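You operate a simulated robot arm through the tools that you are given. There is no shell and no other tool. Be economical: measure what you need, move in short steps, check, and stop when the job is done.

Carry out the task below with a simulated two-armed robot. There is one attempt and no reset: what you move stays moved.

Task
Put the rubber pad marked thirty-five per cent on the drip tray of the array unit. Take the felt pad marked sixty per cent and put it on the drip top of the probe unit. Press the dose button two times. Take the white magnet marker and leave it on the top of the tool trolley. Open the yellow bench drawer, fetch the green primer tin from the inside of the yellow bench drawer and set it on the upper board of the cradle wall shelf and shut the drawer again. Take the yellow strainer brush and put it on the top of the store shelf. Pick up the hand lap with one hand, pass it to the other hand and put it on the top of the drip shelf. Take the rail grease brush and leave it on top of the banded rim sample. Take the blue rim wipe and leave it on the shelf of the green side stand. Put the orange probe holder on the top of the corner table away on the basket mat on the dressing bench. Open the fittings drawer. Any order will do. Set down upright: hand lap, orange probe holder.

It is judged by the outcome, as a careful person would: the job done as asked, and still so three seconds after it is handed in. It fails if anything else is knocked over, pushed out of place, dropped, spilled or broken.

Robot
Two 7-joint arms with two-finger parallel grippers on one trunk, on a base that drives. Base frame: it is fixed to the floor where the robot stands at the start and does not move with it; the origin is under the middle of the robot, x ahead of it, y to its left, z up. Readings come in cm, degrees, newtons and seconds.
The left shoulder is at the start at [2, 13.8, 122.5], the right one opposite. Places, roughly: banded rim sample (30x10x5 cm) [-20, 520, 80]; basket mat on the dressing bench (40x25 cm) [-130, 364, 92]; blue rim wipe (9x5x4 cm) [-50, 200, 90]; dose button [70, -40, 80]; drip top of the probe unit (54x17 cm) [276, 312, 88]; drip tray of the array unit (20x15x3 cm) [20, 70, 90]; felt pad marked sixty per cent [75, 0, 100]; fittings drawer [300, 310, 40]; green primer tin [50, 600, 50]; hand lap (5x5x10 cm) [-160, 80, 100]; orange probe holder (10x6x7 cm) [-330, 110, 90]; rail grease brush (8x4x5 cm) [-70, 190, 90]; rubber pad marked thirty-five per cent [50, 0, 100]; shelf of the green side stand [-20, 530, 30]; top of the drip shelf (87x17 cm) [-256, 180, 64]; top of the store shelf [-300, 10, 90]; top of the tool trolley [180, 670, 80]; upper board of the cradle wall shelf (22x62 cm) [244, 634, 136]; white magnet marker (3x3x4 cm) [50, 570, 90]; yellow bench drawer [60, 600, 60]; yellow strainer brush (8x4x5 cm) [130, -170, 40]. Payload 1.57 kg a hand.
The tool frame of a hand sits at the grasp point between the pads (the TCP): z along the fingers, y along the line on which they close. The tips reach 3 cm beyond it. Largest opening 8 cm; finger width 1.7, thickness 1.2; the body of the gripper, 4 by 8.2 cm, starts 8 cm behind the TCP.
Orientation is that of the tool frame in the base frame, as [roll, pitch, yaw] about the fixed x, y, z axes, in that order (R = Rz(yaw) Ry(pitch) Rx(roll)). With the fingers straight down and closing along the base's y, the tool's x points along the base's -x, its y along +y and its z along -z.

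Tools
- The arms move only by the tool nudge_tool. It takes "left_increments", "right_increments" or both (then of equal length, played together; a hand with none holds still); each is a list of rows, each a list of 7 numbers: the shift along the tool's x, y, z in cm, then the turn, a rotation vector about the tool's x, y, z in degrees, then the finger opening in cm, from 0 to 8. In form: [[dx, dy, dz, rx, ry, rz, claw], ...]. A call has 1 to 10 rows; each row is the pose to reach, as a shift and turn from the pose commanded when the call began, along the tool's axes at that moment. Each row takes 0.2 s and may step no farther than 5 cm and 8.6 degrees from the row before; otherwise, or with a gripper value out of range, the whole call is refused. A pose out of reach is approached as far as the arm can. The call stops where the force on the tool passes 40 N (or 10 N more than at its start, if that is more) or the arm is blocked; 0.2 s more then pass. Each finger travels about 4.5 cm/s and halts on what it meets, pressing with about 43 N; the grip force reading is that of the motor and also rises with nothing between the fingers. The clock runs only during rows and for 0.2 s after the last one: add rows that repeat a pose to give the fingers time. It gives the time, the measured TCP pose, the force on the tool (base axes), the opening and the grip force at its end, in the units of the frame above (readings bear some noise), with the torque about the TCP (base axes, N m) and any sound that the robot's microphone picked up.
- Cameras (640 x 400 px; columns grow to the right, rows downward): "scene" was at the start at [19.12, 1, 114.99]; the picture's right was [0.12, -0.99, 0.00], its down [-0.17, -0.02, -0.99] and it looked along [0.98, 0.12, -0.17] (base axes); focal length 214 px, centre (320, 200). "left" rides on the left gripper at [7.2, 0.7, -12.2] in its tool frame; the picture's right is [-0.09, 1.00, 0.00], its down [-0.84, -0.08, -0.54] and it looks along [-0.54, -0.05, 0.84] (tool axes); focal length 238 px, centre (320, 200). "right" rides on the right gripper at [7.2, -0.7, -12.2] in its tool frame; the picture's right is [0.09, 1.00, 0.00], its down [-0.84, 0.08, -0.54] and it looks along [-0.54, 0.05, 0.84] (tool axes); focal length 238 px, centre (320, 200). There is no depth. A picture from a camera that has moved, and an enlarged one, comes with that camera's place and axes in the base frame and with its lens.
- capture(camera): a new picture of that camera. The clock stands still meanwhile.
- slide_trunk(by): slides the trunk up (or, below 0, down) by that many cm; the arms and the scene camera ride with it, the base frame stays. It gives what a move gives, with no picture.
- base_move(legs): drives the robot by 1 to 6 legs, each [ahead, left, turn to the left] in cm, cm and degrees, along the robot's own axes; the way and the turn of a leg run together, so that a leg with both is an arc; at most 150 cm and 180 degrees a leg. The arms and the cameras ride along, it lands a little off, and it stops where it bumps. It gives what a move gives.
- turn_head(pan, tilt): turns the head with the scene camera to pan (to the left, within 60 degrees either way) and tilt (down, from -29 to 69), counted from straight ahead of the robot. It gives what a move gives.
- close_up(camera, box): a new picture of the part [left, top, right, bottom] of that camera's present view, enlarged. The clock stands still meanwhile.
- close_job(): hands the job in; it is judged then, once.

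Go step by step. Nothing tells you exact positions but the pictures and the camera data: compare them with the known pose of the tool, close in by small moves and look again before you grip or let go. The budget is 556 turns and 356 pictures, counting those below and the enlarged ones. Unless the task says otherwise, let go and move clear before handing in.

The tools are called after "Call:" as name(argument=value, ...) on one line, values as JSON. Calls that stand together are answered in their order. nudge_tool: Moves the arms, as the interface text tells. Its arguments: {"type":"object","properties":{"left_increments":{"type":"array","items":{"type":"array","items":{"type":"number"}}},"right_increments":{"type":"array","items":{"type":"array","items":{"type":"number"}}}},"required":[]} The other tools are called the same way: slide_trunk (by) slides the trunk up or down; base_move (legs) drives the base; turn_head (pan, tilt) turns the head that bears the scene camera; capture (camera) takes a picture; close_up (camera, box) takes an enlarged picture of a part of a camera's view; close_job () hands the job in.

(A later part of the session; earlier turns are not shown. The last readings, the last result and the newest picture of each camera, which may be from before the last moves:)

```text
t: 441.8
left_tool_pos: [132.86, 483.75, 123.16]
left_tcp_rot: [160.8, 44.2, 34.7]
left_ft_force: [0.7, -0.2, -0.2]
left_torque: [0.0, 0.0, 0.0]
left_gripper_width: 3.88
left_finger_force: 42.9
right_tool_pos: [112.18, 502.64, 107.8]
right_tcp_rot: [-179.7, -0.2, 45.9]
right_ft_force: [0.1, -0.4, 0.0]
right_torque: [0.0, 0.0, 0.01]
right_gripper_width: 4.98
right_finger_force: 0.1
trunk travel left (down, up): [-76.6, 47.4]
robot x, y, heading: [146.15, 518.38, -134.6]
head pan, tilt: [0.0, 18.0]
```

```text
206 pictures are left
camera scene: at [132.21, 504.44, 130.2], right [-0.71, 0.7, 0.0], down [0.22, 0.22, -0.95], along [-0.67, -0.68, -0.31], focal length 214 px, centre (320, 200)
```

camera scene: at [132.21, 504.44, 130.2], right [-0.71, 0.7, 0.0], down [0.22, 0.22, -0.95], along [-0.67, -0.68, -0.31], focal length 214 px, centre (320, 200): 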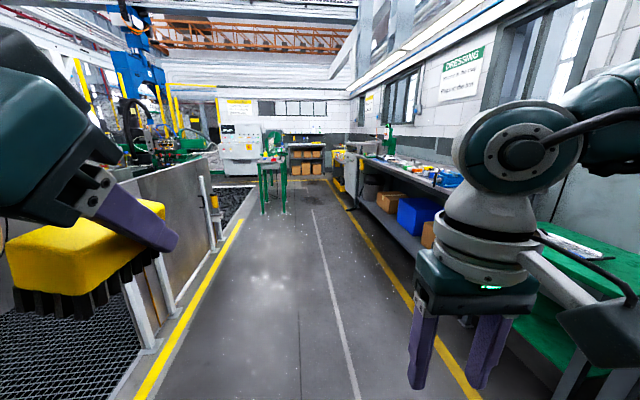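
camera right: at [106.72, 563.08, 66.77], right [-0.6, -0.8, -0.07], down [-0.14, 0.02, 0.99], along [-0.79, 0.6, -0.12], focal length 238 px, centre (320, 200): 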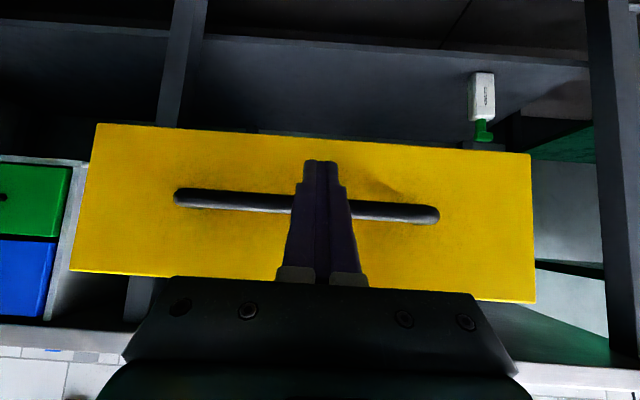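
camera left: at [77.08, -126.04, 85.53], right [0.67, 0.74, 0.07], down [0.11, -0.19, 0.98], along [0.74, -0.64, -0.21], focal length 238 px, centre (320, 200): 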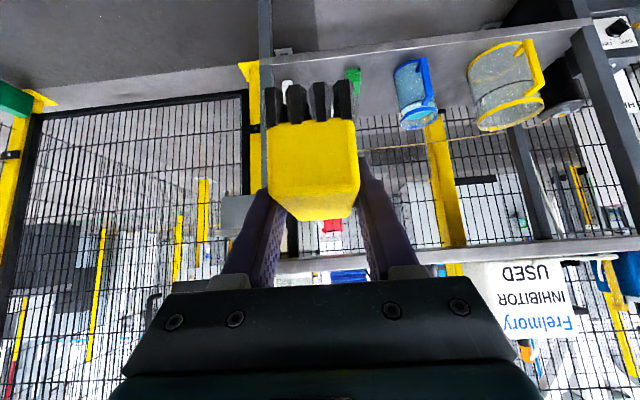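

Call:
base_move(legs=[[0, 0, 7], [130, 0, 0], [90, 0, 0]])

Call:
capture(camera="scene")

```text
t: 453.1
left_tool_pos: [10.01, 305.45, 123.23]
left_tcp_rot: [160.9, 44.2, 44.9]
left_ft_force: [-1.0, -0.7, -0.3]
left_torque: [-0.01, -0.02, -0.02]
left_gripper_width: 3.87
left_finger_force: 43.5
right_tool_pos: [-13.69, 320.47, 107.8]
right_tcp_rot: [-179.9, -0.2, 55.9]
right_ft_force: [-0.1, 0.6, -0.1]
right_torque: [-0.01, 0.02, 0.0]
right_gripper_width: 4.99
right_finger_force: 0.1
trunk travel left (down, up): [-76.6, 47.4]
robot x, y, heading: [16.5, 341.26, -124.6]
head pan, tilt: [0.0, 18.0]
```

```text
205 pictures are left
camera scene: at [5.69, 325.76, 130.21], right [-0.82, 0.57, 0.0], down [0.17, 0.25, -0.95], along [-0.54, -0.78, -0.31], focal length 214 px, centre (320, 200)
```

scene: 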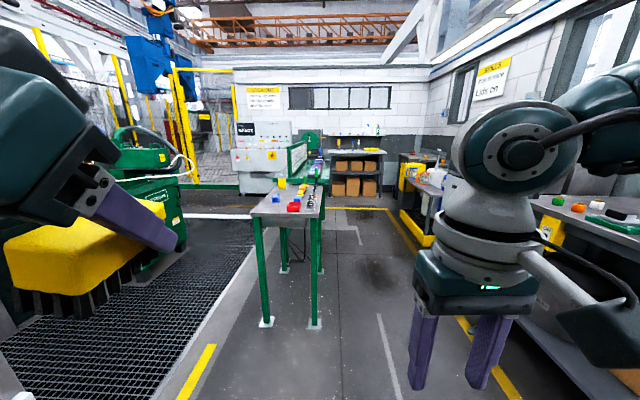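

Call:
close_up(camera="scene", box=[220, 120, 440, 260])

```text
2.86 times, centred on (330, 190) of scene
camera zoom: at [5.69, 325.76, 130.21], right [-0.82, 0.57, 0.0], down [0.17, 0.25, -0.95], along [-0.54, -0.78, -0.31], focal length 613 px, centre (291, 229)
```

zoom: 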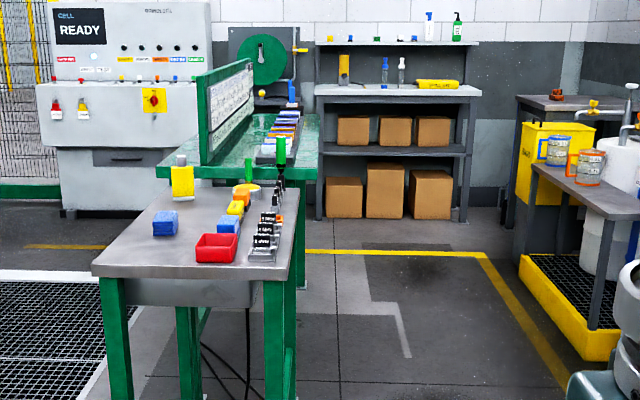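

The green table ahead holds the wipe and the grease brush for later; the store shelf is at the far end. I'll pass the table on its right.

Call:
base_move(legs=[[0, -38, -3], [110, 0, 0], [60, 0, 0]])

Call:
capture(camera="scene")

```text
t: 463.7
left_tool_pos: [-121.46, 191.24, 123.22]
left_tcp_rot: [160.8, 44.2, 44.4]
left_ft_force: [0.5, -0.3, -0.5]
left_torque: [0.0, 0.0, -0.01]
left_gripper_width: 3.86
left_finger_force: 42.5
right_tool_pos: [-145.0, 206.37, 107.84]
right_tcp_rot: [-179.8, -0.2, 55.5]
right_ft_force: [-0.5, 0.5, -0.5]
right_torque: [0.0, 0.02, 0.02]
right_gripper_width: 5.0
right_finger_force: 0.1
trunk travel left (down, up): [-76.6, 47.4]
robot x, y, heading: [-114.36, 226.82, -125.0]
head pan, tilt: [0.0, 18.0]
```

```text
203 pictures are left
camera scene: at [-125.63, 211.52, 130.21], right [-0.82, 0.57, 0.0], down [0.18, 0.25, -0.95], along [-0.55, -0.78, -0.31], focal length 214 px, centre (320, 200)
```

scene: 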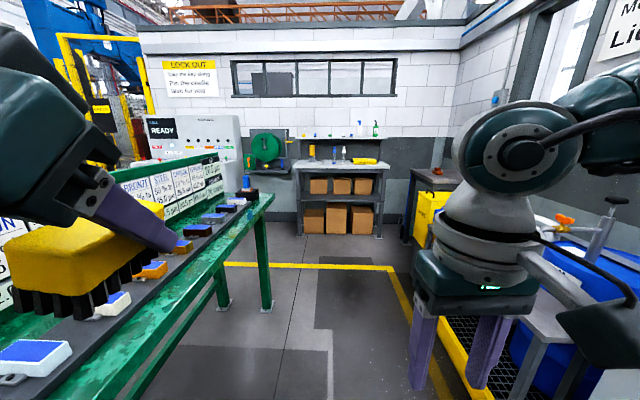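

Call:
base_move(legs=[[0, -16, -2], [110, 0, 0], [50, 0, 0]])

Call:
turn_head(pan=0, tilt=25)

Call:
capture(camera="scene")

```text
t: 472.9
left_tool_pos: [-232.19, 74.99, 123.27]
left_tcp_rot: [160.9, 44.2, 41.9]
left_ft_force: [0.8, -0.3, -1.3]
left_torque: [0.0, 0.02, 0.02]
left_gripper_width: 3.85
left_finger_force: 43.0
right_tool_pos: [-254.94, 91.34, 107.77]
right_tcp_rot: [-179.8, -0.2, 52.9]
right_ft_force: [0.0, 0.1, 0.5]
right_torque: [-0.02, 0.0, -0.01]
right_gripper_width: 4.99
right_finger_force: 0.1
trunk travel left (down, up): [-76.6, 47.4]
robot x, y, heading: [-223.5, 110.64, -127.6]
head pan, tilt: [0.0, 18.0]
```

```text
t: 473.6
left_tool_pos: [-232.09, 75.0, 123.28]
left_tcp_rot: [160.8, 44.3, 41.8]
left_ft_force: [0.3, -0.3, -0.9]
left_torque: [0.0, 0.04, 0.01]
left_gripper_width: 3.88
left_finger_force: 42.9
right_tool_pos: [-254.96, 91.26, 107.79]
right_tcp_rot: [-179.8, -0.2, 52.8]
right_ft_force: [0.3, 0.2, 1.0]
right_torque: [0.0, 0.01, 0.0]
right_gripper_width: 5.01
right_finger_force: 0.1
trunk travel left (down, up): [-76.6, 47.4]
robot x, y, heading: [-223.45, 111.4, -127.4]
head pan, tilt: [0.0, 25.0]
```

```text
202 pictures are left
camera scene: at [-235.25, 95.58, 129.08], right [-0.79, 0.61, 0.0], down [0.26, 0.34, -0.91], along [-0.55, -0.72, -0.42], focal length 214 px, centre (320, 200)
```

scene: 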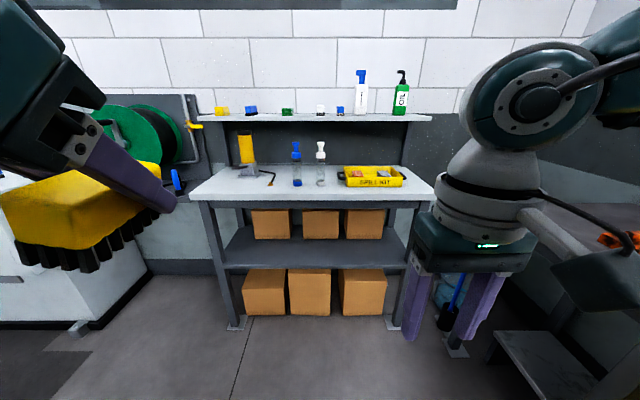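

The work surface at z≈90 is the store shelf top, with free space at its front left. I'll level the brush first by lowering and turning the left hand.

Call:
nudge_tool(left_increments=[[2.1, -0.7, 2, 3.1, 0.1, -1.6, 2], [4.2, -1.4, 4, 6.2, 0.2, -3.2, 2], [6.3, -2.1, 6, 9.3, 0.3, -4.9, 2], [8.4, -2.8, 8.1, 12.4, 0.4, -6.5, 2]])

Call:
base_move(legs=[[38, -2, 0]])

Call:
capture(camera="scene")

Call:
capture(camera="left")

```text
t: 474.6
left_tool_pos: [-231.92, 74.9, 111.15]
left_tcp_rot: [179.7, 44.9, 51.1]
left_ft_force: [0.1, 0.2, -0.5]
left_torque: [0.03, 0.02, -0.01]
left_gripper_width: 3.86
left_finger_force: 43.0
left hand out of reach, approached as far as the arm can: row 1
right_tool_pos: [-254.99, 91.19, 107.7]
right_tcp_rot: [-179.7, -0.2, 53.0]
right_ft_force: [0.6, 0.1, 0.2]
right_torque: [0.0, -0.03, -0.01]
right_gripper_width: 5.0
right_finger_force: 0.1
trunk travel left (down, up): [-76.6, 47.4]
robot x, y, heading: [-223.4, 110.81, -127.6]
head pan, tilt: [0.0, 25.0]
```

```text
t: 477.0
left_tool_pos: [-256.35, 46.11, 111.16]
left_tcp_rot: [179.6, 44.8, 51.2]
left_ft_force: [0.0, 0.1, -0.9]
left_torque: [0.0, 0.0, 0.04]
left_gripper_width: 3.88
left_finger_force: 42.8
right_tool_pos: [-279.53, 62.19, 107.72]
right_tcp_rot: [-179.8, -0.2, 53.2]
right_ft_force: [-0.6, 0.1, -0.3]
right_torque: [-0.01, -0.04, 0.01]
right_gripper_width: 4.97
right_finger_force: 0.1
trunk travel left (down, up): [-76.6, 47.4]
robot x, y, heading: [-248.35, 82.14, -127.2]
head pan, tilt: [0.0, 25.0]
```

```text
201 pictures are left
camera scene: at [-259.88, 66.65, 129.07], right [-0.8, 0.61, 0.0], down [0.26, 0.34, -0.91], along [-0.55, -0.72, -0.42], focal length 214 px, centre (320, 200)
```

scene: 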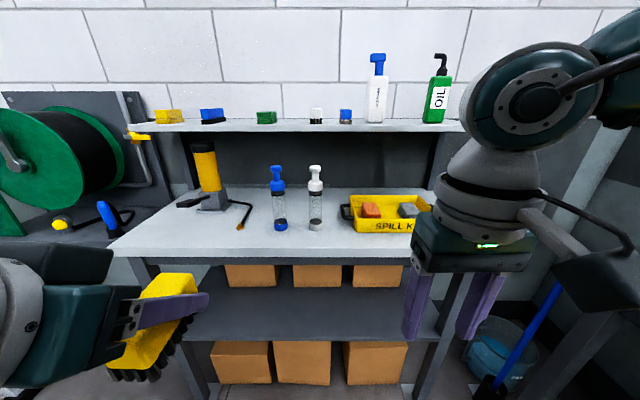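

```text
200 pictures are left
camera left: at [-247.3, 56.17, 114.83], right [0.74, -0.67, 0.07], down [-0.2, -0.11, 0.97], along [-0.65, -0.73, -0.21], focal length 238 px, centre (320, 200)
```

left: 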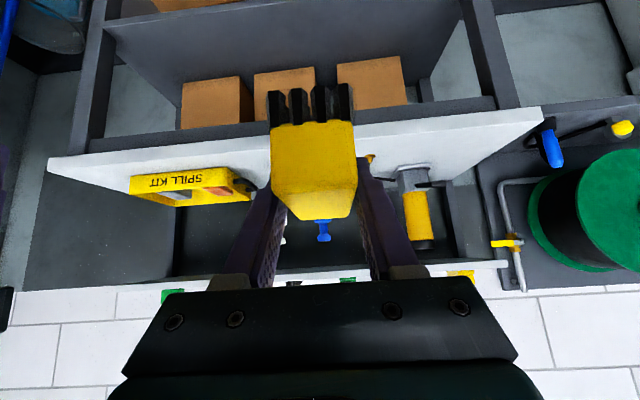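

Call:
base_move(legs=[[30, 0, 0]])

Call:
nudge_tool(left_increments=[[-1, 0, 3.5, 0, 0, 0, 2], [-2, 0, 7, 0, 0, 0, 2], [-0.5, 0, 10, 0, 0, 0, 2], [1.5, 0, 12, 0, 0, 0, 2], [3.5, 0, 14, 0, 0, 0, 2]])

Call:
capture(camera="scene")

Call:
capture(camera="left")

```text
t: 479.0
left_tool_pos: [-274.98, 21.76, 111.2]
left_tcp_rot: [179.6, 44.8, 51.2]
left_ft_force: [1.0, -0.1, -0.3]
left_torque: [-0.02, 0.01, -0.03]
left_gripper_width: 3.88
left_finger_force: 42.8
right_tool_pos: [-298.12, 38.06, 107.66]
right_tcp_rot: [-179.8, -0.2, 53.1]
right_ft_force: [0.5, 0.1, -0.7]
right_torque: [0.0, 0.0, -0.01]
right_gripper_width: 5.01
right_finger_force: 0.1
trunk travel left (down, up): [-76.6, 47.4]
robot x, y, heading: [-266.92, 57.85, -127.2]
head pan, tilt: [0.0, 25.0]
```

```text
t: 480.2
left_tool_pos: [-279.61, 16.28, 98.91]
left_tcp_rot: [179.5, 45.0, 51.1]
left_ft_force: [0.4, 0.3, -0.6]
left_torque: [-0.01, 0.0, 0.02]
left_gripper_width: 3.88
left_finger_force: 42.6
right_tool_pos: [-298.0, 38.08, 107.69]
right_tcp_rot: [-179.8, -0.2, 53.1]
right_ft_force: [0.4, -0.8, 1.0]
right_torque: [-0.01, 0.0, 0.01]
right_gripper_width: 4.98
right_finger_force: 0.0
trunk travel left (down, up): [-76.6, 47.4]
robot x, y, heading: [-266.4, 57.7, -127.4]
head pan, tilt: [0.0, 25.0]
```

```text
199 pictures are left
camera scene: at [-278.37, 42.43, 129.07], right [-0.8, 0.61, 0.0], down [0.26, 0.34, -0.91], along [-0.55, -0.72, -0.42], focal length 214 px, centre (320, 200)
```

scene: 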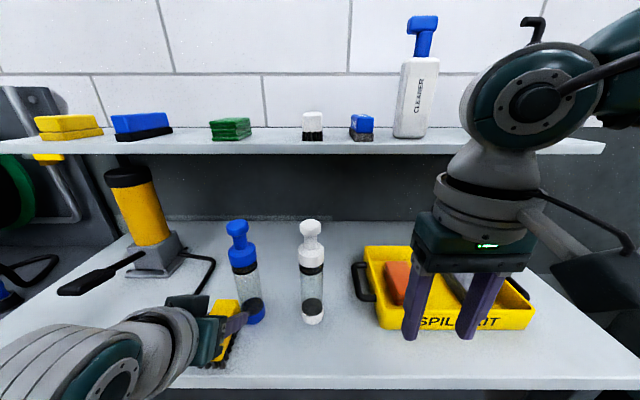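

```text
198 pictures are left
camera left: at [-270.41, 26.4, 102.41], right [0.74, -0.67, 0.07], down [-0.2, -0.11, 0.97], along [-0.65, -0.73, -0.21], focal length 238 px, centre (320, 200)
```

left: 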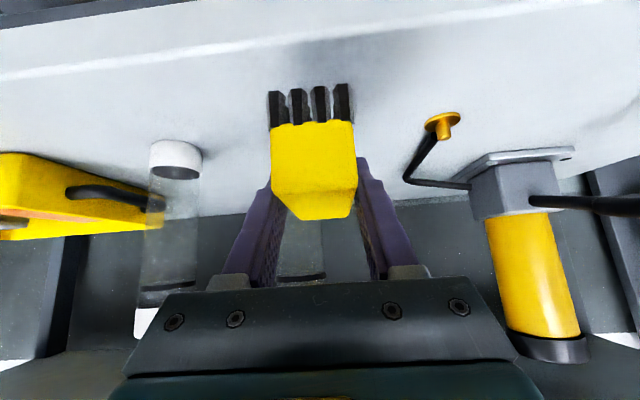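

Call:
nudge_tool(left_increments=[[0.7, 2.5, -0.7, 0, 0, 0, 2], [2.1, 2.5, 0.7, 0, 0, 0, 2], [3.2, 2.5, 1.8, 0, 0, 0, 2], [3.8, 2.5, 2.4, 0, 0, 0, 2], [4.3, 2.5, 2.9, 0, 0, 0, 2], [4.8, 2.5, 3.4, 0, 0, 0, 2], [5.3, 2.5, 3.9, 0, 0, 0, 2]])

Call:
capture(camera="left")

Call:
close_up(camera="scene", box=[120, 240, 320, 390])

```text
t: 481.4
left_tool_pos: [-277.42, 14.8, 94.77]
left_tcp_rot: [179.6, 46.6, 51.4]
left_ft_force: [4.2, 5.1, 16.1]
left_torque: [0.56, -0.57, 0.05]
left_gripper_width: 3.88
left_finger_force: 43.1
right_tool_pos: [-297.94, 37.96, 107.73]
right_tcp_rot: [-179.8, -0.2, 53.1]
right_ft_force: [0.8, 0.5, 0.8]
right_torque: [0.0, 0.03, -0.01]
right_gripper_width: 4.96
right_finger_force: 0.1
trunk travel left (down, up): [-76.6, 47.4]
robot x, y, heading: [-266.73, 57.93, -127.5]
head pan, tilt: [0.0, 25.0]
stopped in row 5 (left hand): the force on the tool passed its limit at 67 N (the readings are from after the stop); the commanded pose is now the measured one
```

```text
197 pictures are left
camera left: at [-268.16, 24.99, 97.91], right [0.74, -0.67, 0.07], down [-0.18, -0.09, 0.98], along [-0.65, -0.74, -0.19], focal length 238 px, centre (320, 200)
```

left: 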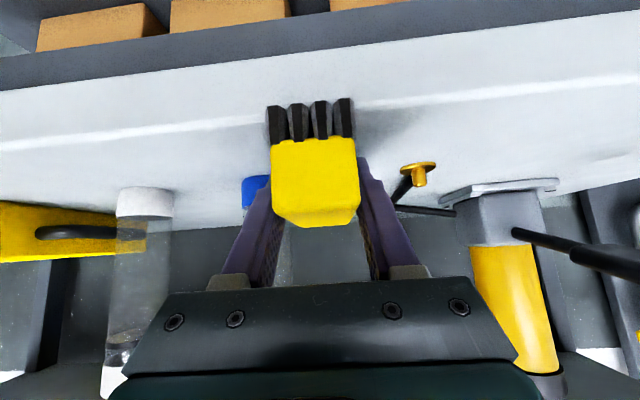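

```text
2.67 times, centred on (220, 315) of scene
camera zoom: at [-278.3, 42.42, 129.05], right [-0.8, 0.61, 0.0], down [0.26, 0.34, -0.91], along [-0.55, -0.72, -0.42], focal length 572 px, centre (587, -107)
```

zoom: 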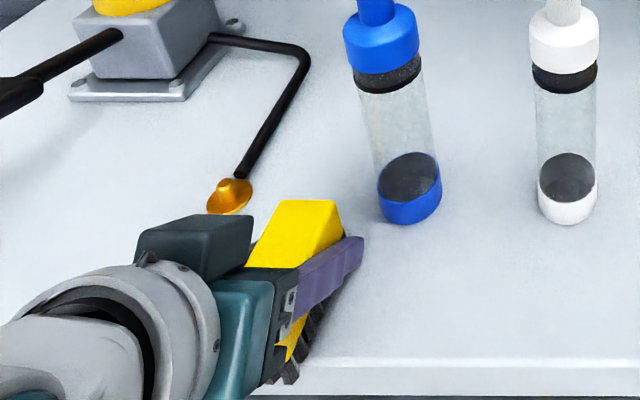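

The brush's rear is at the very edge of the board. I'll lift it, shift 15 cm left to the free corner and set it further in.

Call:
nudge_tool(left_increments=[[-2, 0, -2, 0, 0.8, 0, 2], [-4, 0, -4, 0, 1.6, 0, 2]])

Call:
base_move(legs=[[0, 15, 0]])

Call:
nudge_tool(left_increments=[[-1.2, 0, 1.2, 0, 0, 0, 2], [-2.5, 0, 2.5, 0, 0, 0, 2]])

Call:
capture(camera="left")

Call:
capture(camera="scene")

```text
t: 482.0
left_tool_pos: [-277.26, 14.99, 100.08]
left_tcp_rot: [179.8, 44.6, 51.3]
left_ft_force: [-0.4, 0.1, -0.5]
left_torque: [-0.02, 0.05, -0.02]
left_gripper_width: 3.89
left_finger_force: 42.9
right_tool_pos: [-297.95, 37.98, 107.67]
right_tcp_rot: [-179.8, -0.2, 53.1]
right_ft_force: [-0.1, -0.3, -1.1]
right_torque: [-0.02, -0.01, 0.04]
right_gripper_width: 4.99
right_finger_force: 0.1
trunk travel left (down, up): [-76.6, 47.4]
robot x, y, heading: [-266.4, 57.64, -127.1]
head pan, tilt: [0.0, 25.0]
```

```text
t: 483.4
left_tool_pos: [-264.73, 5.33, 100.05]
left_tcp_rot: [179.9, 44.6, 51.2]
left_ft_force: [-0.5, 0.1, -0.7]
left_torque: [-0.03, 0.01, 0.04]
left_gripper_width: 3.88
left_finger_force: 43.1
right_tool_pos: [-285.6, 28.53, 107.76]
right_tcp_rot: [-179.9, -0.2, 53.1]
right_ft_force: [-0.1, -0.9, 0.2]
right_torque: [0.01, -0.03, 0.02]
right_gripper_width: 4.99
right_finger_force: 0.1
trunk travel left (down, up): [-76.6, 47.4]
robot x, y, heading: [-253.83, 48.01, -127.3]
head pan, tilt: [0.0, 25.0]
```

```text
t: 484.0
left_tool_pos: [-267.05, 2.67, 100.2]
left_tcp_rot: [-179.9, 44.6, 51.3]
left_ft_force: [0.7, -0.1, -0.4]
left_torque: [-0.01, 0.0, -0.02]
left_gripper_width: 3.91
left_finger_force: 42.9
right_tool_pos: [-285.42, 28.4, 107.81]
right_tcp_rot: [-179.8, -0.2, 53.0]
right_ft_force: [-0.2, -0.4, -0.4]
right_torque: [0.03, 0.02, -0.01]
right_gripper_width: 4.98
right_finger_force: 0.1
trunk travel left (down, up): [-76.6, 47.4]
robot x, y, heading: [-253.99, 48.36, -127.2]
head pan, tilt: [0.0, 25.0]
```

```text
195 pictures are left
camera left: at [-257.87, 12.72, 103.89], right [0.74, -0.67, 0.07], down [-0.2, -0.12, 0.97], along [-0.65, -0.73, -0.22], focal length 238 px, centre (320, 200)
```

left: 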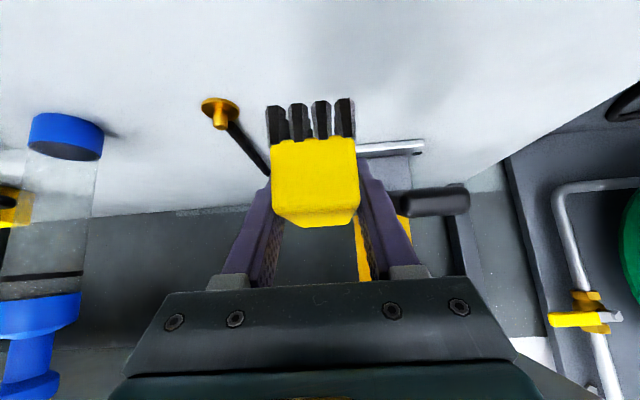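

```text
194 pictures are left
camera scene: at [-265.8, 32.87, 129.07], right [-0.8, 0.61, 0.0], down [0.26, 0.34, -0.91], along [-0.55, -0.72, -0.42], focal length 214 px, centre (320, 200)
```

scene: 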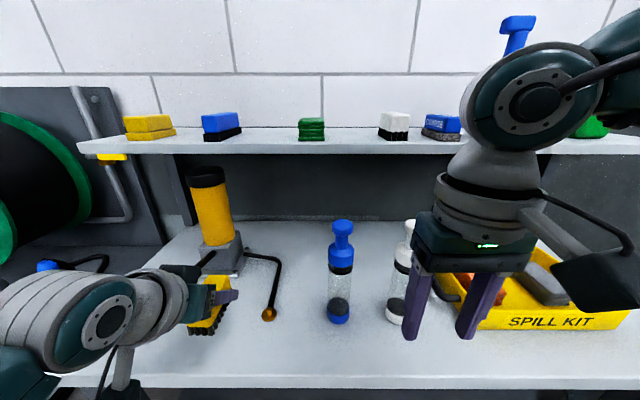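

Call:
nudge_tool(left_increments=[[1.4, 0, 1.4, 0, 0, 0, 2], [2.5, 0, 2.5, 0, 0, 0, 2], [3.1, 0, 3.1, 0, 0, 0, 2], [3.5, 0, 3.5, 0, 0, 0, 2], [3.9, 0, 3.9, 0, 0, 0, 2], [4.3, 0, 4.3, 0, 0, 0, 2]])

Call:
close_up(camera="scene", box=[140, 230, 320, 390])

Call:
capture(camera="left")

```text
t: 485.6
left_tool_pos: [-267.25, 2.06, 94.66]
left_tcp_rot: [-180.0, 46.2, 51.4]
left_ft_force: [2.0, 1.0, 7.7]
left_torque: [-0.2, 0.02, 0.01]
left_gripper_width: 3.89
left_finger_force: 43.0
right_tool_pos: [-285.39, 28.46, 107.78]
right_tcp_rot: [-179.8, -0.1, 53.2]
right_ft_force: [0.8, -0.5, -0.5]
right_torque: [-0.02, 0.0, -0.03]
right_gripper_width: 4.97
right_finger_force: 0.0
trunk travel left (down, up): [-76.6, 47.4]
robot x, y, heading: [-254.3, 47.97, -127.4]
head pan, tilt: [0.0, 25.0]
stopped in row 6 (left hand): the force on the tool passed its limit at 43 N (the readings are from after the stop); the commanded pose is now the measured one
```

```text
2.50 times, centred on (230, 310) of scene
camera zoom: at [-265.76, 32.86, 129.05], right [-0.8, 0.61, 0.0], down [0.26, 0.34, -0.91], along [-0.55, -0.72, -0.42], focal length 536 px, centre (545, -75)
```

zoom: 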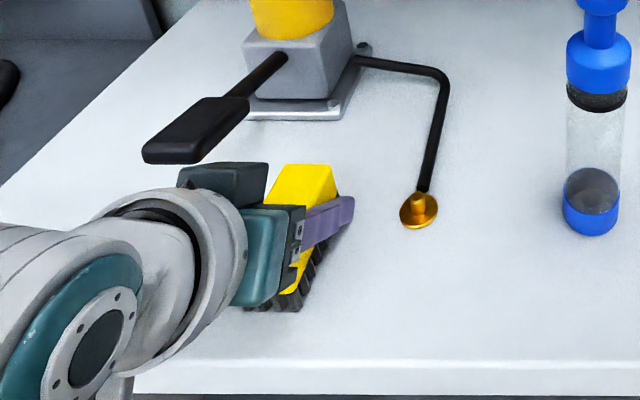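

```text
192 pictures are left
camera left: at [-257.98, 12.3, 98.02], right [0.74, -0.67, 0.07], down [-0.18, -0.1, 0.98], along [-0.65, -0.73, -0.19], focal length 238 px, centre (320, 200)
```

left: 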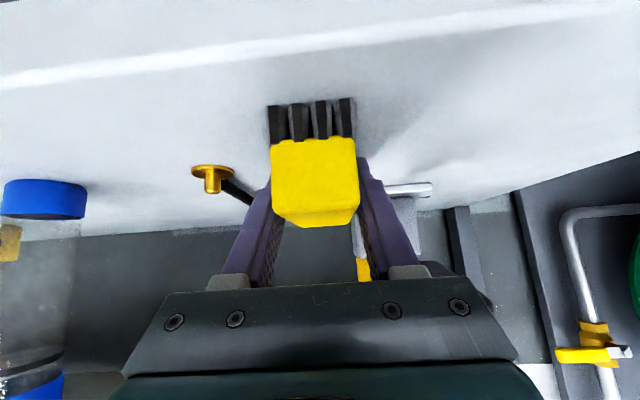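

Brush is on the surface. I'll open and retreat up and back.

Call:
nudge_tool(left_increments=[[0, 0, 0, 0, 0, 0, 4.6], [0, 0, 0, 0, 0, 0, 5.5], [0, 0, 0, 0, 0, 0, 5.5], [0, 0, -3, 0, 0, 0, 5.5], [0, 0, -7, 0, 0, 0, 5.5], [-1, 0, -11, 0, 0, 0, 5.5]])

Call:
base_move(legs=[[-30, 0, 0]])

Call:
capture(camera="scene")

```text
t: 487.0
left_tool_pos: [-262.86, 7.86, 102.98]
left_tcp_rot: [-180.0, 45.5, 51.4]
left_ft_force: [0.7, -0.3, 0.1]
left_torque: [-0.05, -0.02, -0.01]
left_gripper_width: 5.51
left_finger_force: 0.0
right_tool_pos: [-285.47, 28.49, 107.75]
right_tcp_rot: [-179.8, -0.2, 53.1]
right_ft_force: [0.9, -0.7, 1.1]
right_torque: [0.02, -0.01, 0.01]
right_gripper_width: 5.01
right_finger_force: 0.0
trunk travel left (down, up): [-76.6, 47.4]
robot x, y, heading: [-253.8, 48.6, -127.6]
head pan, tilt: [0.0, 25.0]
```

```text
t: 489.0
left_tool_pos: [-244.7, 31.52, 103.09]
left_tcp_rot: [-179.9, 45.8, 51.2]
left_ft_force: [-0.7, -0.4, 0.7]
left_torque: [-0.01, 0.01, 0.02]
left_gripper_width: 5.5
left_finger_force: 0.0
right_tool_pos: [-267.41, 52.46, 107.8]
right_tcp_rot: [-179.9, -0.2, 52.9]
right_ft_force: [0.1, -0.4, 0.4]
right_torque: [-0.01, -0.01, -0.02]
right_gripper_width: 5.0
right_finger_force: 0.1
trunk travel left (down, up): [-76.6, 47.4]
robot x, y, heading: [-235.81, 71.83, -127.6]
head pan, tilt: [0.0, 25.0]
```

```text
191 pictures are left
camera scene: at [-247.6, 56.79, 129.07], right [-0.79, 0.61, 0.0], down [0.26, 0.34, -0.91], along [-0.55, -0.72, -0.42], focal length 214 px, centre (320, 200)
```

scene: 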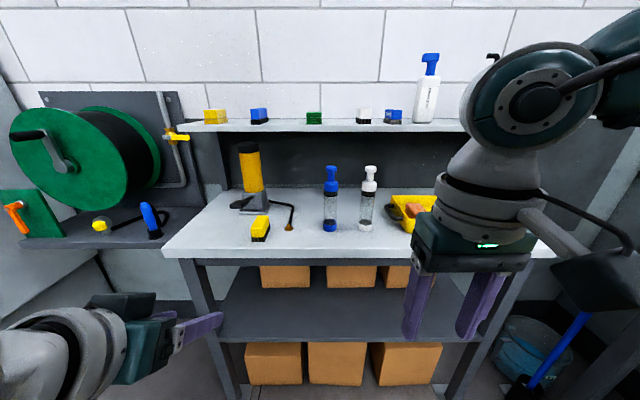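

Brush is placed. Next the hand lap near (−160,80): I'll step aside and turn toward it.

Call:
base_move(legs=[[-5, -22, 0], [0, 0, 95]])

Call:
turn_head(pan=25, tilt=25)

Call:
capture(camera="scene")

```text
t: 494.7
left_tool_pos: [-209.01, 83.85, 103.19]
left_tcp_rot: [-180.0, 45.7, 145.7]
left_ft_force: [0.8, 0.0, -0.3]
left_torque: [0.01, -0.02, -0.01]
left_gripper_width: 5.51
left_finger_force: 0.1
right_tool_pos: [-228.15, 59.63, 107.81]
right_tcp_rot: [-179.8, -0.2, 147.5]
right_ft_force: [-0.1, 0.4, -0.2]
right_torque: [0.01, -0.01, -0.02]
right_gripper_width: 4.98
right_finger_force: 0.0
trunk travel left (down, up): [-76.6, 47.4]
robot x, y, heading: [-250.2, 89.28, -32.9]
head pan, tilt: [0.0, 25.0]
```

```text
t: 495.6
left_tool_pos: [-209.12, 83.89, 103.21]
left_tcp_rot: [-179.9, 45.7, 145.9]
left_ft_force: [-0.3, -0.6, 0.7]
left_torque: [-0.01, -0.01, -0.01]
left_gripper_width: 5.49
left_finger_force: 0.0
right_tool_pos: [-228.1, 59.67, 107.67]
right_tcp_rot: [-179.8, -0.2, 147.5]
right_ft_force: [0.3, -0.5, 0.5]
right_torque: [0.02, -0.02, -0.01]
right_gripper_width: 5.0
right_finger_force: 0.1
trunk travel left (down, up): [-76.6, 47.4]
robot x, y, heading: [-250.35, 89.25, -33.0]
head pan, tilt: [25.0, 25.0]
```

```text
190 pictures are left
camera scene: at [-232.75, 82.68, 129.07], right [-0.14, -0.99, 0.0], down [-0.42, 0.06, -0.91], along [0.9, -0.13, -0.42], focal length 214 px, centre (320, 200)
```

scene: 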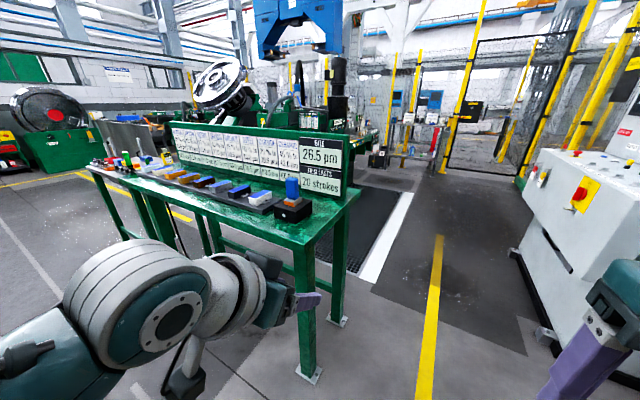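

Call:
close_up(camera="scene", box=[180, 110, 380, 250])

```text
2.86 times, centred on (280, 180) of scene
camera zoom: at [-232.75, 82.68, 129.07], right [-0.14, -0.99, 0.0], down [-0.42, 0.06, -0.91], along [0.9, -0.13, -0.42], focal length 613 px, centre (434, 257)
```

zoom: 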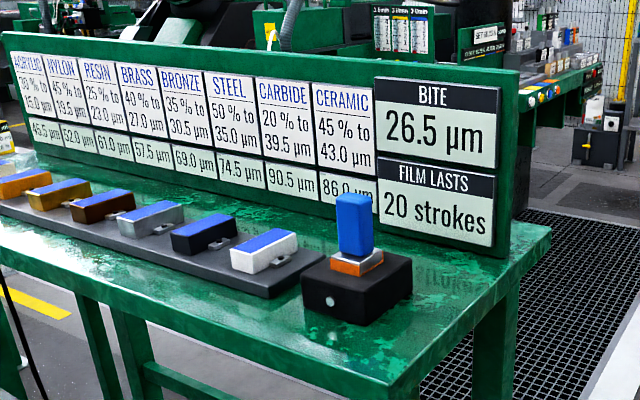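

The hand lap is the blue piece standing on the black block at about (−162,82). I'll approach facing the table squarely.

Call:
base_move(legs=[[0, 0, -4.6], [0, 33, 0], [12, 0, 0]])

Call:
turn_head(pan=10, tilt=35)

Call:
capture(camera="scene")

Call:
capture(camera="left")

```text
t: 499.1
left_tool_pos: [-180.64, 98.95, 103.13]
left_tcp_rot: [-179.9, 45.7, 141.0]
left_ft_force: [0.2, 0.3, -0.3]
left_torque: [-0.02, -0.01, 0.0]
left_gripper_width: 5.48
left_finger_force: 0.1
right_tool_pos: [-201.52, 76.58, 107.77]
right_tcp_rot: [-179.7, -0.1, 142.7]
right_ft_force: [-0.7, -0.4, -0.5]
right_torque: [-0.01, -0.06, -0.01]
right_gripper_width: 5.0
right_finger_force: 0.0
trunk travel left (down, up): [-76.6, 47.4]
robot x, y, heading: [-220.97, 108.23, -37.8]
head pan, tilt: [25.0, 25.0]
```

```text
t: 499.8
left_tool_pos: [-180.71, 99.08, 103.12]
left_tcp_rot: [-179.9, 45.7, 141.0]
left_ft_force: [0.1, 0.0, 0.0]
left_torque: [0.01, -0.08, 0.0]
left_gripper_width: 5.52
left_finger_force: 0.0
right_tool_pos: [-201.45, 76.48, 107.75]
right_tcp_rot: [-179.8, -0.3, 142.7]
right_ft_force: [0.3, 0.4, -0.2]
right_torque: [-0.01, -0.01, 0.01]
right_gripper_width: 5.01
right_finger_force: 0.1
trunk travel left (down, up): [-76.6, 47.4]
robot x, y, heading: [-221.04, 108.26, -37.7]
head pan, tilt: [10.0, 35.0]
```

```text
188 pictures are left
camera scene: at [-205.45, 97.83, 127.5], right [-0.46, -0.89, 0.0], down [-0.51, 0.27, -0.82], along [0.73, -0.38, -0.57], focal length 214 px, centre (320, 200)
```

scene: 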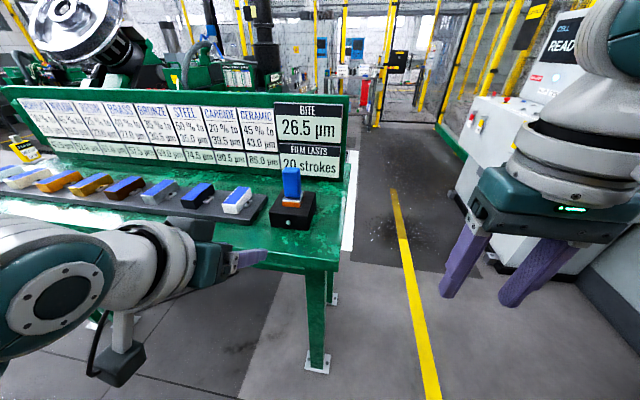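

```text
187 pictures are left
camera left: at [-190.78, 108.05, 106.49], right [0.68, 0.73, 0.07], down [0.1, -0.18, 0.98], along [0.73, -0.65, -0.2], focal length 238 px, centre (320, 200)
```

left: 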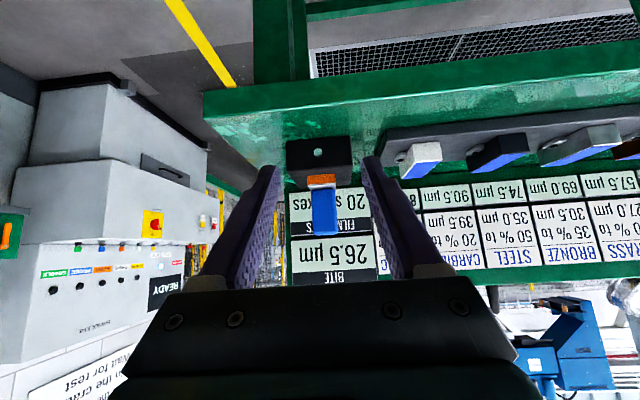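

Call:
nudge_tool(left_increments=[[1, 0, -3.5, 0, 0, 0, 6], [1, 0, -7, 0, 0, 0, 7], [1, 0, -9, 0, 0, 0, 7]])

Call:
base_move(legs=[[0, 26, 0], [20, 0, 0]])

Call:
capture(camera="right")

Call:
capture(camera="scene")

```text
t: 500.6
left_tool_pos: [-186.06, 103.51, 108.6]
left_tcp_rot: [-180.0, 45.6, 141.0]
left_ft_force: [-0.1, 0.1, 0.1]
left_torque: [-0.02, 0.01, 0.01]
left_gripper_width: 7.02
left_finger_force: 0.2
right_tool_pos: [-201.51, 76.54, 107.8]
right_tcp_rot: [-179.8, -0.1, 142.7]
right_ft_force: [0.3, -0.4, -0.4]
right_torque: [0.01, 0.0, -0.03]
right_gripper_width: 5.01
right_finger_force: 0.1
trunk travel left (down, up): [-76.6, 47.4]
robot x, y, heading: [-221.07, 108.44, -37.9]
head pan, tilt: [10.0, 35.0]
```

```text
t: 503.7
left_tool_pos: [-154.98, 112.14, 108.71]
left_tcp_rot: [-180.0, 45.7, 140.5]
left_ft_force: [-0.2, -0.4, -0.8]
left_torque: [-0.02, 0.01, -0.03]
left_gripper_width: 6.99
left_finger_force: 0.1
right_tool_pos: [-170.53, 85.33, 107.74]
right_tcp_rot: [-179.8, -0.2, 142.3]
right_ft_force: [0.1, 0.6, 0.6]
right_torque: [0.0, -0.01, 0.04]
right_gripper_width: 5.02
right_finger_force: 0.1
trunk travel left (down, up): [-76.6, 47.4]
robot x, y, heading: [-189.49, 116.9, -38.2]
head pan, tilt: [10.0, 35.0]
```

```text
186 pictures are left
camera right: at [-176.53, 89.15, 119.98], right [0.54, 0.84, 0.0], down [0.71, -0.45, 0.54], along [0.45, -0.29, -0.84], focal length 238 px, centre (320, 200)
```

right: 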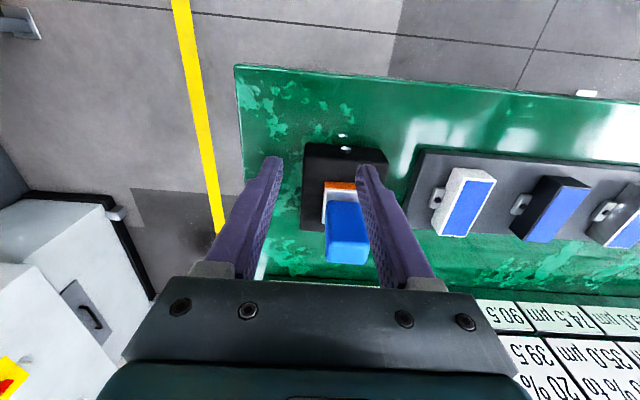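

```text
185 pictures are left
camera scene: at [-174.25, 106.65, 127.5], right [-0.47, -0.88, 0.0], down [-0.51, 0.27, -0.82], along [0.72, -0.39, -0.57], focal length 214 px, centre (320, 200)
```

scene: 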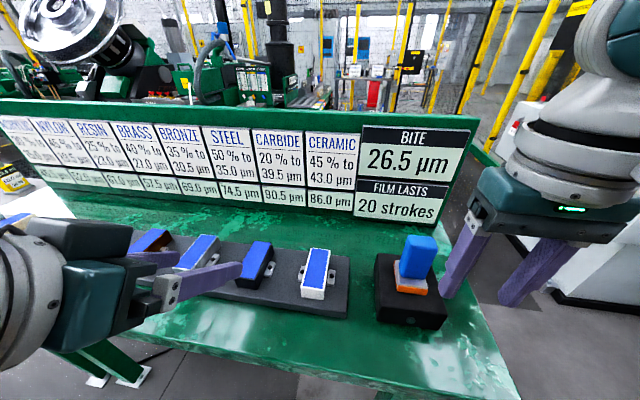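

Call:
nudge_tool(right_increments=[[0, 0, -3, 0, 0, 0, 7], [-1.7, 1.9, -3, 0, 0, 0, 7], [-3.4, 3.7, -3, 0, 0, 0, 7]])

Call:
base_move(legs=[[5, 0, 0]])

Call:
capture(camera="right")

```text
t: 504.5
left_tool_pos: [-154.93, 112.11, 108.58]
left_tcp_rot: [-179.9, 45.7, 140.5]
left_ft_force: [0.0, 0.1, 0.0]
left_torque: [0.03, 0.0, -0.05]
left_gripper_width: 7.01
left_finger_force: 0.1
right_tool_pos: [-165.49, 86.15, 110.66]
right_tcp_rot: [-179.7, -0.3, 142.2]
right_ft_force: [0.4, -0.1, -0.3]
right_torque: [-0.04, -0.03, 0.0]
right_gripper_width: 6.99
right_finger_force: 0.0
trunk travel left (down, up): [-76.6, 47.4]
robot x, y, heading: [-189.85, 117.88, -38.2]
head pan, tilt: [10.0, 35.0]
```

```text
t: 505.4
left_tool_pos: [-150.86, 109.14, 108.65]
left_tcp_rot: [-179.9, 45.8, 140.6]
left_ft_force: [-0.5, 0.7, 0.8]
left_torque: [-0.01, -0.01, 0.01]
left_gripper_width: 7.01
left_finger_force: 0.0
right_tool_pos: [-161.68, 83.05, 110.66]
right_tcp_rot: [-179.8, -0.2, 142.2]
right_ft_force: [-0.8, 0.1, 0.3]
right_torque: [0.0, -0.02, 0.02]
right_gripper_width: 7.0
right_finger_force: 0.0
trunk travel left (down, up): [-76.6, 47.4]
robot x, y, heading: [-186.07, 114.37, -38.5]
head pan, tilt: [10.0, 35.0]
```

```text
184 pictures are left
camera right: at [-167.6, 86.83, 122.91], right [0.54, 0.84, 0.0], down [0.71, -0.45, 0.54], along [0.45, -0.29, -0.84], focal length 238 px, centre (320, 200)
```

right: 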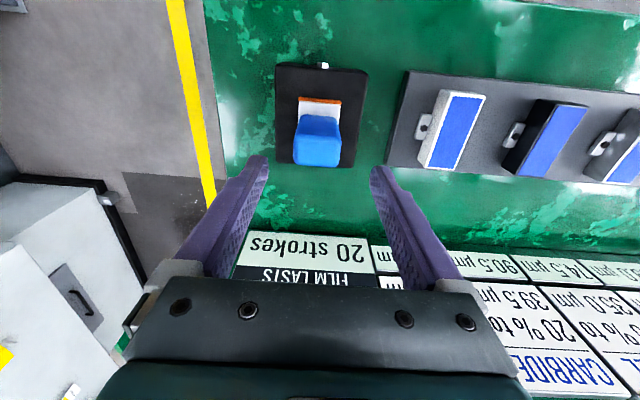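

Lined up over the lap. Lower and grip its top.

Call:
nudge_tool(right_increments=[[0, 0, 2, 0, 0, 0, 7], [0, 0, 4, 0, 0, 0, 7], [0, 0, 5.5, 0, 0, 0, 7], [0, 0, 5.5, 0, 0, 0, 5], [0, 0, 5.5, 0, 0, 0, 3], [0, 0, 5.5, 0, 0, 0, 2], [0, 0, 5.5, 0, 0, 0, 2]])

Call:
capture(camera="right")

Call:
close_up(camera="scene", box=[300, 160, 540, 350])

```text
t: 507.0
left_tool_pos: [-150.98, 109.1, 108.67]
left_tcp_rot: [-180.0, 45.7, 140.6]
left_ft_force: [0.2, 0.2, -0.1]
left_torque: [0.01, 0.02, 0.02]
left_gripper_width: 7.01
left_finger_force: 0.1
right_tool_pos: [-161.6, 83.12, 105.3]
right_tcp_rot: [-179.8, -0.2, 142.2]
right_ft_force: [-0.5, -0.3, 0.8]
right_torque: [0.0, 0.02, 0.0]
right_gripper_width: 3.96
right_finger_force: 30.0
trunk travel left (down, up): [-76.6, 47.4]
robot x, y, heading: [-185.64, 113.68, -38.0]
head pan, tilt: [10.0, 35.0]
```

```text
183 pictures are left
camera right: at [-167.63, 86.83, 117.48], right [0.54, 0.84, 0.0], down [0.71, -0.45, 0.54], along [0.45, -0.29, -0.84], focal length 238 px, centre (320, 200)
```

right: 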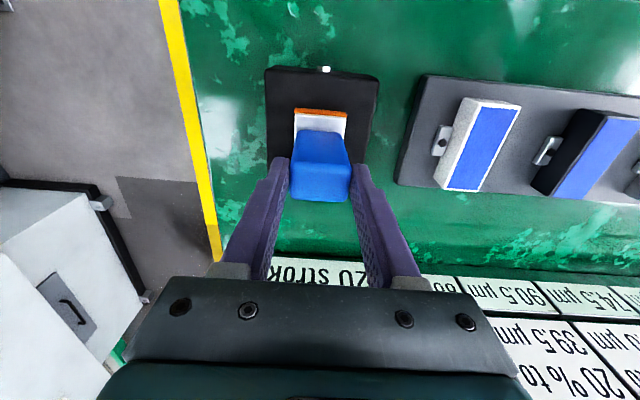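

```text
2.11 times, centred on (420, 255) of scene
camera zoom: at [-170.37, 103.62, 127.5], right [-0.47, -0.88, 0.0], down [-0.51, 0.27, -0.82], along [0.72, -0.39, -0.57], focal length 452 px, centre (110, 84)
```

zoom: 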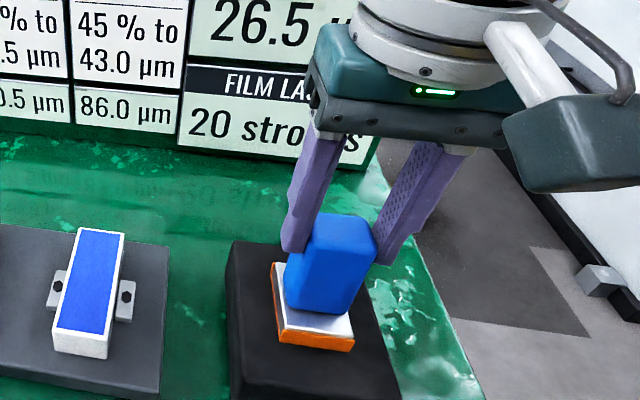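

Call:
nudge_tool(right_increments=[[0, 0, -1.5, 0, 0, 0, 2], [0, 0, -4, 0, 0, 0, 2], [0, 0, -8, 0, 0, 0, 2], [0, 0, -12, 0, 0, 0, 2]])

Call:
base_move(legs=[[-40, 0, 0]])

Call:
capture(camera="scene")

```text
t: 508.0
left_tool_pos: [-151.05, 109.12, 108.79]
left_tcp_rot: [-179.9, 45.7, 140.6]
left_ft_force: [0.3, 0.1, 0.7]
left_torque: [0.03, -0.02, 0.01]
left_gripper_width: 7.02
left_finger_force: 0.0
right_tool_pos: [-161.25, 82.92, 117.05]
right_tcp_rot: [-179.6, -0.3, 142.3]
right_ft_force: [-0.3, -0.1, -1.7]
right_torque: [0.01, 0.01, -0.01]
right_gripper_width: 3.93
right_finger_force: 43.0
trunk travel left (down, up): [-76.6, 47.4]
robot x, y, heading: [-185.73, 113.93, -38.3]
head pan, tilt: [10.0, 35.0]
```

```text
t: 510.5
left_tool_pos: [-181.79, 133.23, 108.77]
left_tcp_rot: [-179.9, 45.6, 140.2]
left_ft_force: [-0.4, 1.3, 0.0]
left_torque: [0.03, 0.01, -0.02]
left_gripper_width: 7.01
left_finger_force: 0.0
right_tool_pos: [-192.25, 107.11, 117.06]
right_tcp_rot: [-179.8, -0.2, 141.9]
right_ft_force: [0.4, -0.5, -2.4]
right_torque: [-0.02, 0.02, 0.0]
right_gripper_width: 3.93
right_finger_force: 43.0
trunk travel left (down, up): [-76.6, 47.4]
robot x, y, heading: [-216.74, 138.38, -38.7]
head pan, tilt: [10.0, 35.0]
```

```text
181 pictures are left
camera scene: at [-201.26, 127.92, 127.49], right [-0.48, -0.88, 0.0], down [-0.5, 0.27, -0.82], along [0.72, -0.39, -0.57], focal length 214 px, centre (320, 200)
```

scene: 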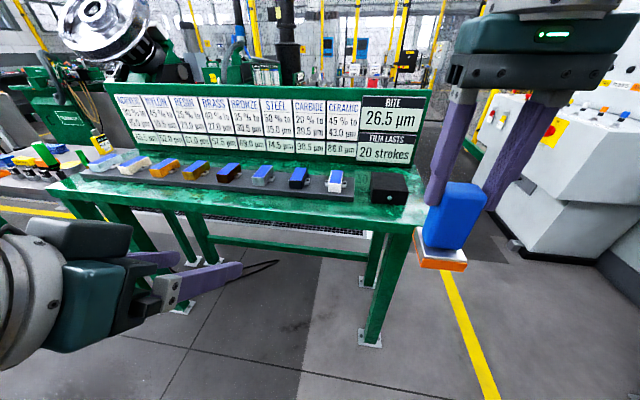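

The whole lap came up. For the hand-over I'll bring the right hand to the middle and turn it so its camera points away from the left hand.

Call:
nudge_tool(right_increments=[[0.3, 1.2, 0.3, 0, 0, -8.5, 2], [0.6, 2.4, 0.6, 0, 0, -17, 2], [0.9, 3.6, 0.9, 0, 0, -25.5, 2], [1.2, 4.8, 1.2, 0, 0, -34, 2], [1.5, 6, 1.5, 0, 0, -42.5, 2], [1.8, 7.2, 1.8, 0, 0, -51, 2], [2.1, 8.4, 2.1, 0, 0, -59.5, 2], [2.4, 9.6, 2.4, 0, 0, -68, 2], [2.7, 10.5, 2.7, 0, 0, -76.5, 2], [2.7, 11, 3, 0, 0, -85, 2]])

Call:
capture(camera="scene")

```text
t: 512.7
left_tool_pos: [-181.88, 133.28, 108.73]
left_tcp_rot: [-179.9, 45.7, 140.2]
left_ft_force: [-0.1, -0.5, 0.3]
left_torque: [0.01, -0.01, -0.05]
left_gripper_width: 7.01
left_finger_force: 0.0
right_tool_pos: [-188.67, 115.03, 115.01]
right_tcp_rot: [180.0, -0.3, -158.5]
right_ft_force: [0.1, 0.3, -2.2]
right_torque: [-0.01, -0.03, 0.01]
right_gripper_width: 3.91
right_finger_force: 43.1
right hand out of reach, approached as far as the arm can: row 8, 9, 10
trunk travel left (down, up): [-76.6, 47.4]
robot x, y, heading: [-216.59, 138.25, -38.6]
head pan, tilt: [10.0, 35.0]
```

```text
180 pictures are left
camera scene: at [-201.26, 127.91, 127.49], right [-0.48, -0.88, 0.0], down [-0.5, 0.27, -0.82], along [0.72, -0.39, -0.57], focal length 214 px, centre (320, 200)
```

scene: 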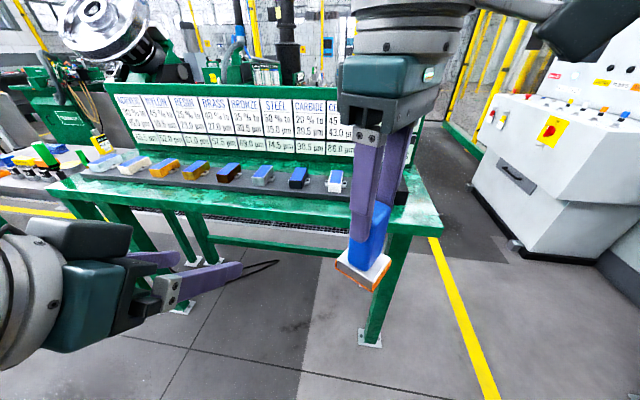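

Call:
nudge_tool(left_increments=[[3, 0, 3, 0, 0, 0, 7], [6, 0, 6, 0, 0, 0, 7], [7, 0, 7, 0, 0, 0, 7]], right_increments=[[0, 0, 3, 0, 0, 0, 2], [0, 0, 7, 0, 0, 0, 2], [0, 0, 10, 0, 0, 0, 2]])

Call:
turn_head(pan=0, tilt=45)

Call:
capture(camera="scene")

```text
t: 513.5
left_tool_pos: [-181.82, 133.22, 98.81]
left_tcp_rot: [-179.9, 45.6, 140.2]
left_ft_force: [0.3, 0.0, -0.7]
left_torque: [-0.03, 0.01, -0.01]
left_gripper_width: 6.99
left_finger_force: 0.1
right_tool_pos: [-188.82, 114.92, 109.11]
right_tcp_rot: [179.9, -0.3, -158.7]
right_ft_force: [0.4, 0.5, -2.3]
right_torque: [-0.01, -0.04, 0.01]
right_gripper_width: 3.96
right_finger_force: 42.8
right hand out of reach, approached as far as the arm can: row 2, 3
trunk travel left (down, up): [-76.6, 47.4]
robot x, y, heading: [-216.9, 138.73, -39.0]
head pan, tilt: [10.0, 35.0]
```

```text
t: 514.2
left_tool_pos: [-181.81, 133.18, 98.73]
left_tcp_rot: [-179.8, 45.7, 140.2]
left_ft_force: [-0.3, 1.4, 0.1]
left_torque: [0.01, 0.04, 0.01]
left_gripper_width: 6.99
left_finger_force: 0.0
right_tool_pos: [-188.81, 115.16, 108.99]
right_tcp_rot: [180.0, -0.2, -158.7]
right_ft_force: [0.7, 1.0, -0.8]
right_torque: [-0.01, 0.0, 0.03]
right_gripper_width: 3.96
right_finger_force: 43.5
trunk travel left (down, up): [-76.6, 47.4]
robot x, y, heading: [-216.68, 138.42, -38.4]
head pan, tilt: [0.0, 45.0]
```

```text
179 pictures are left
camera scene: at [-202.63, 127.06, 126.02], right [-0.62, -0.78, 0.0], down [-0.55, 0.44, -0.71], along [0.55, -0.44, -0.71], focal length 214 px, centre (320, 200)
```

scene: 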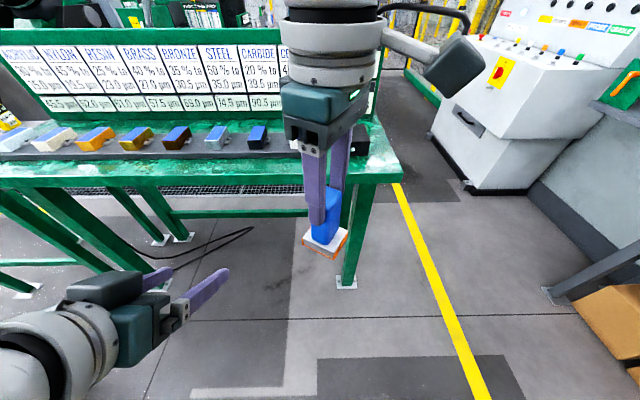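

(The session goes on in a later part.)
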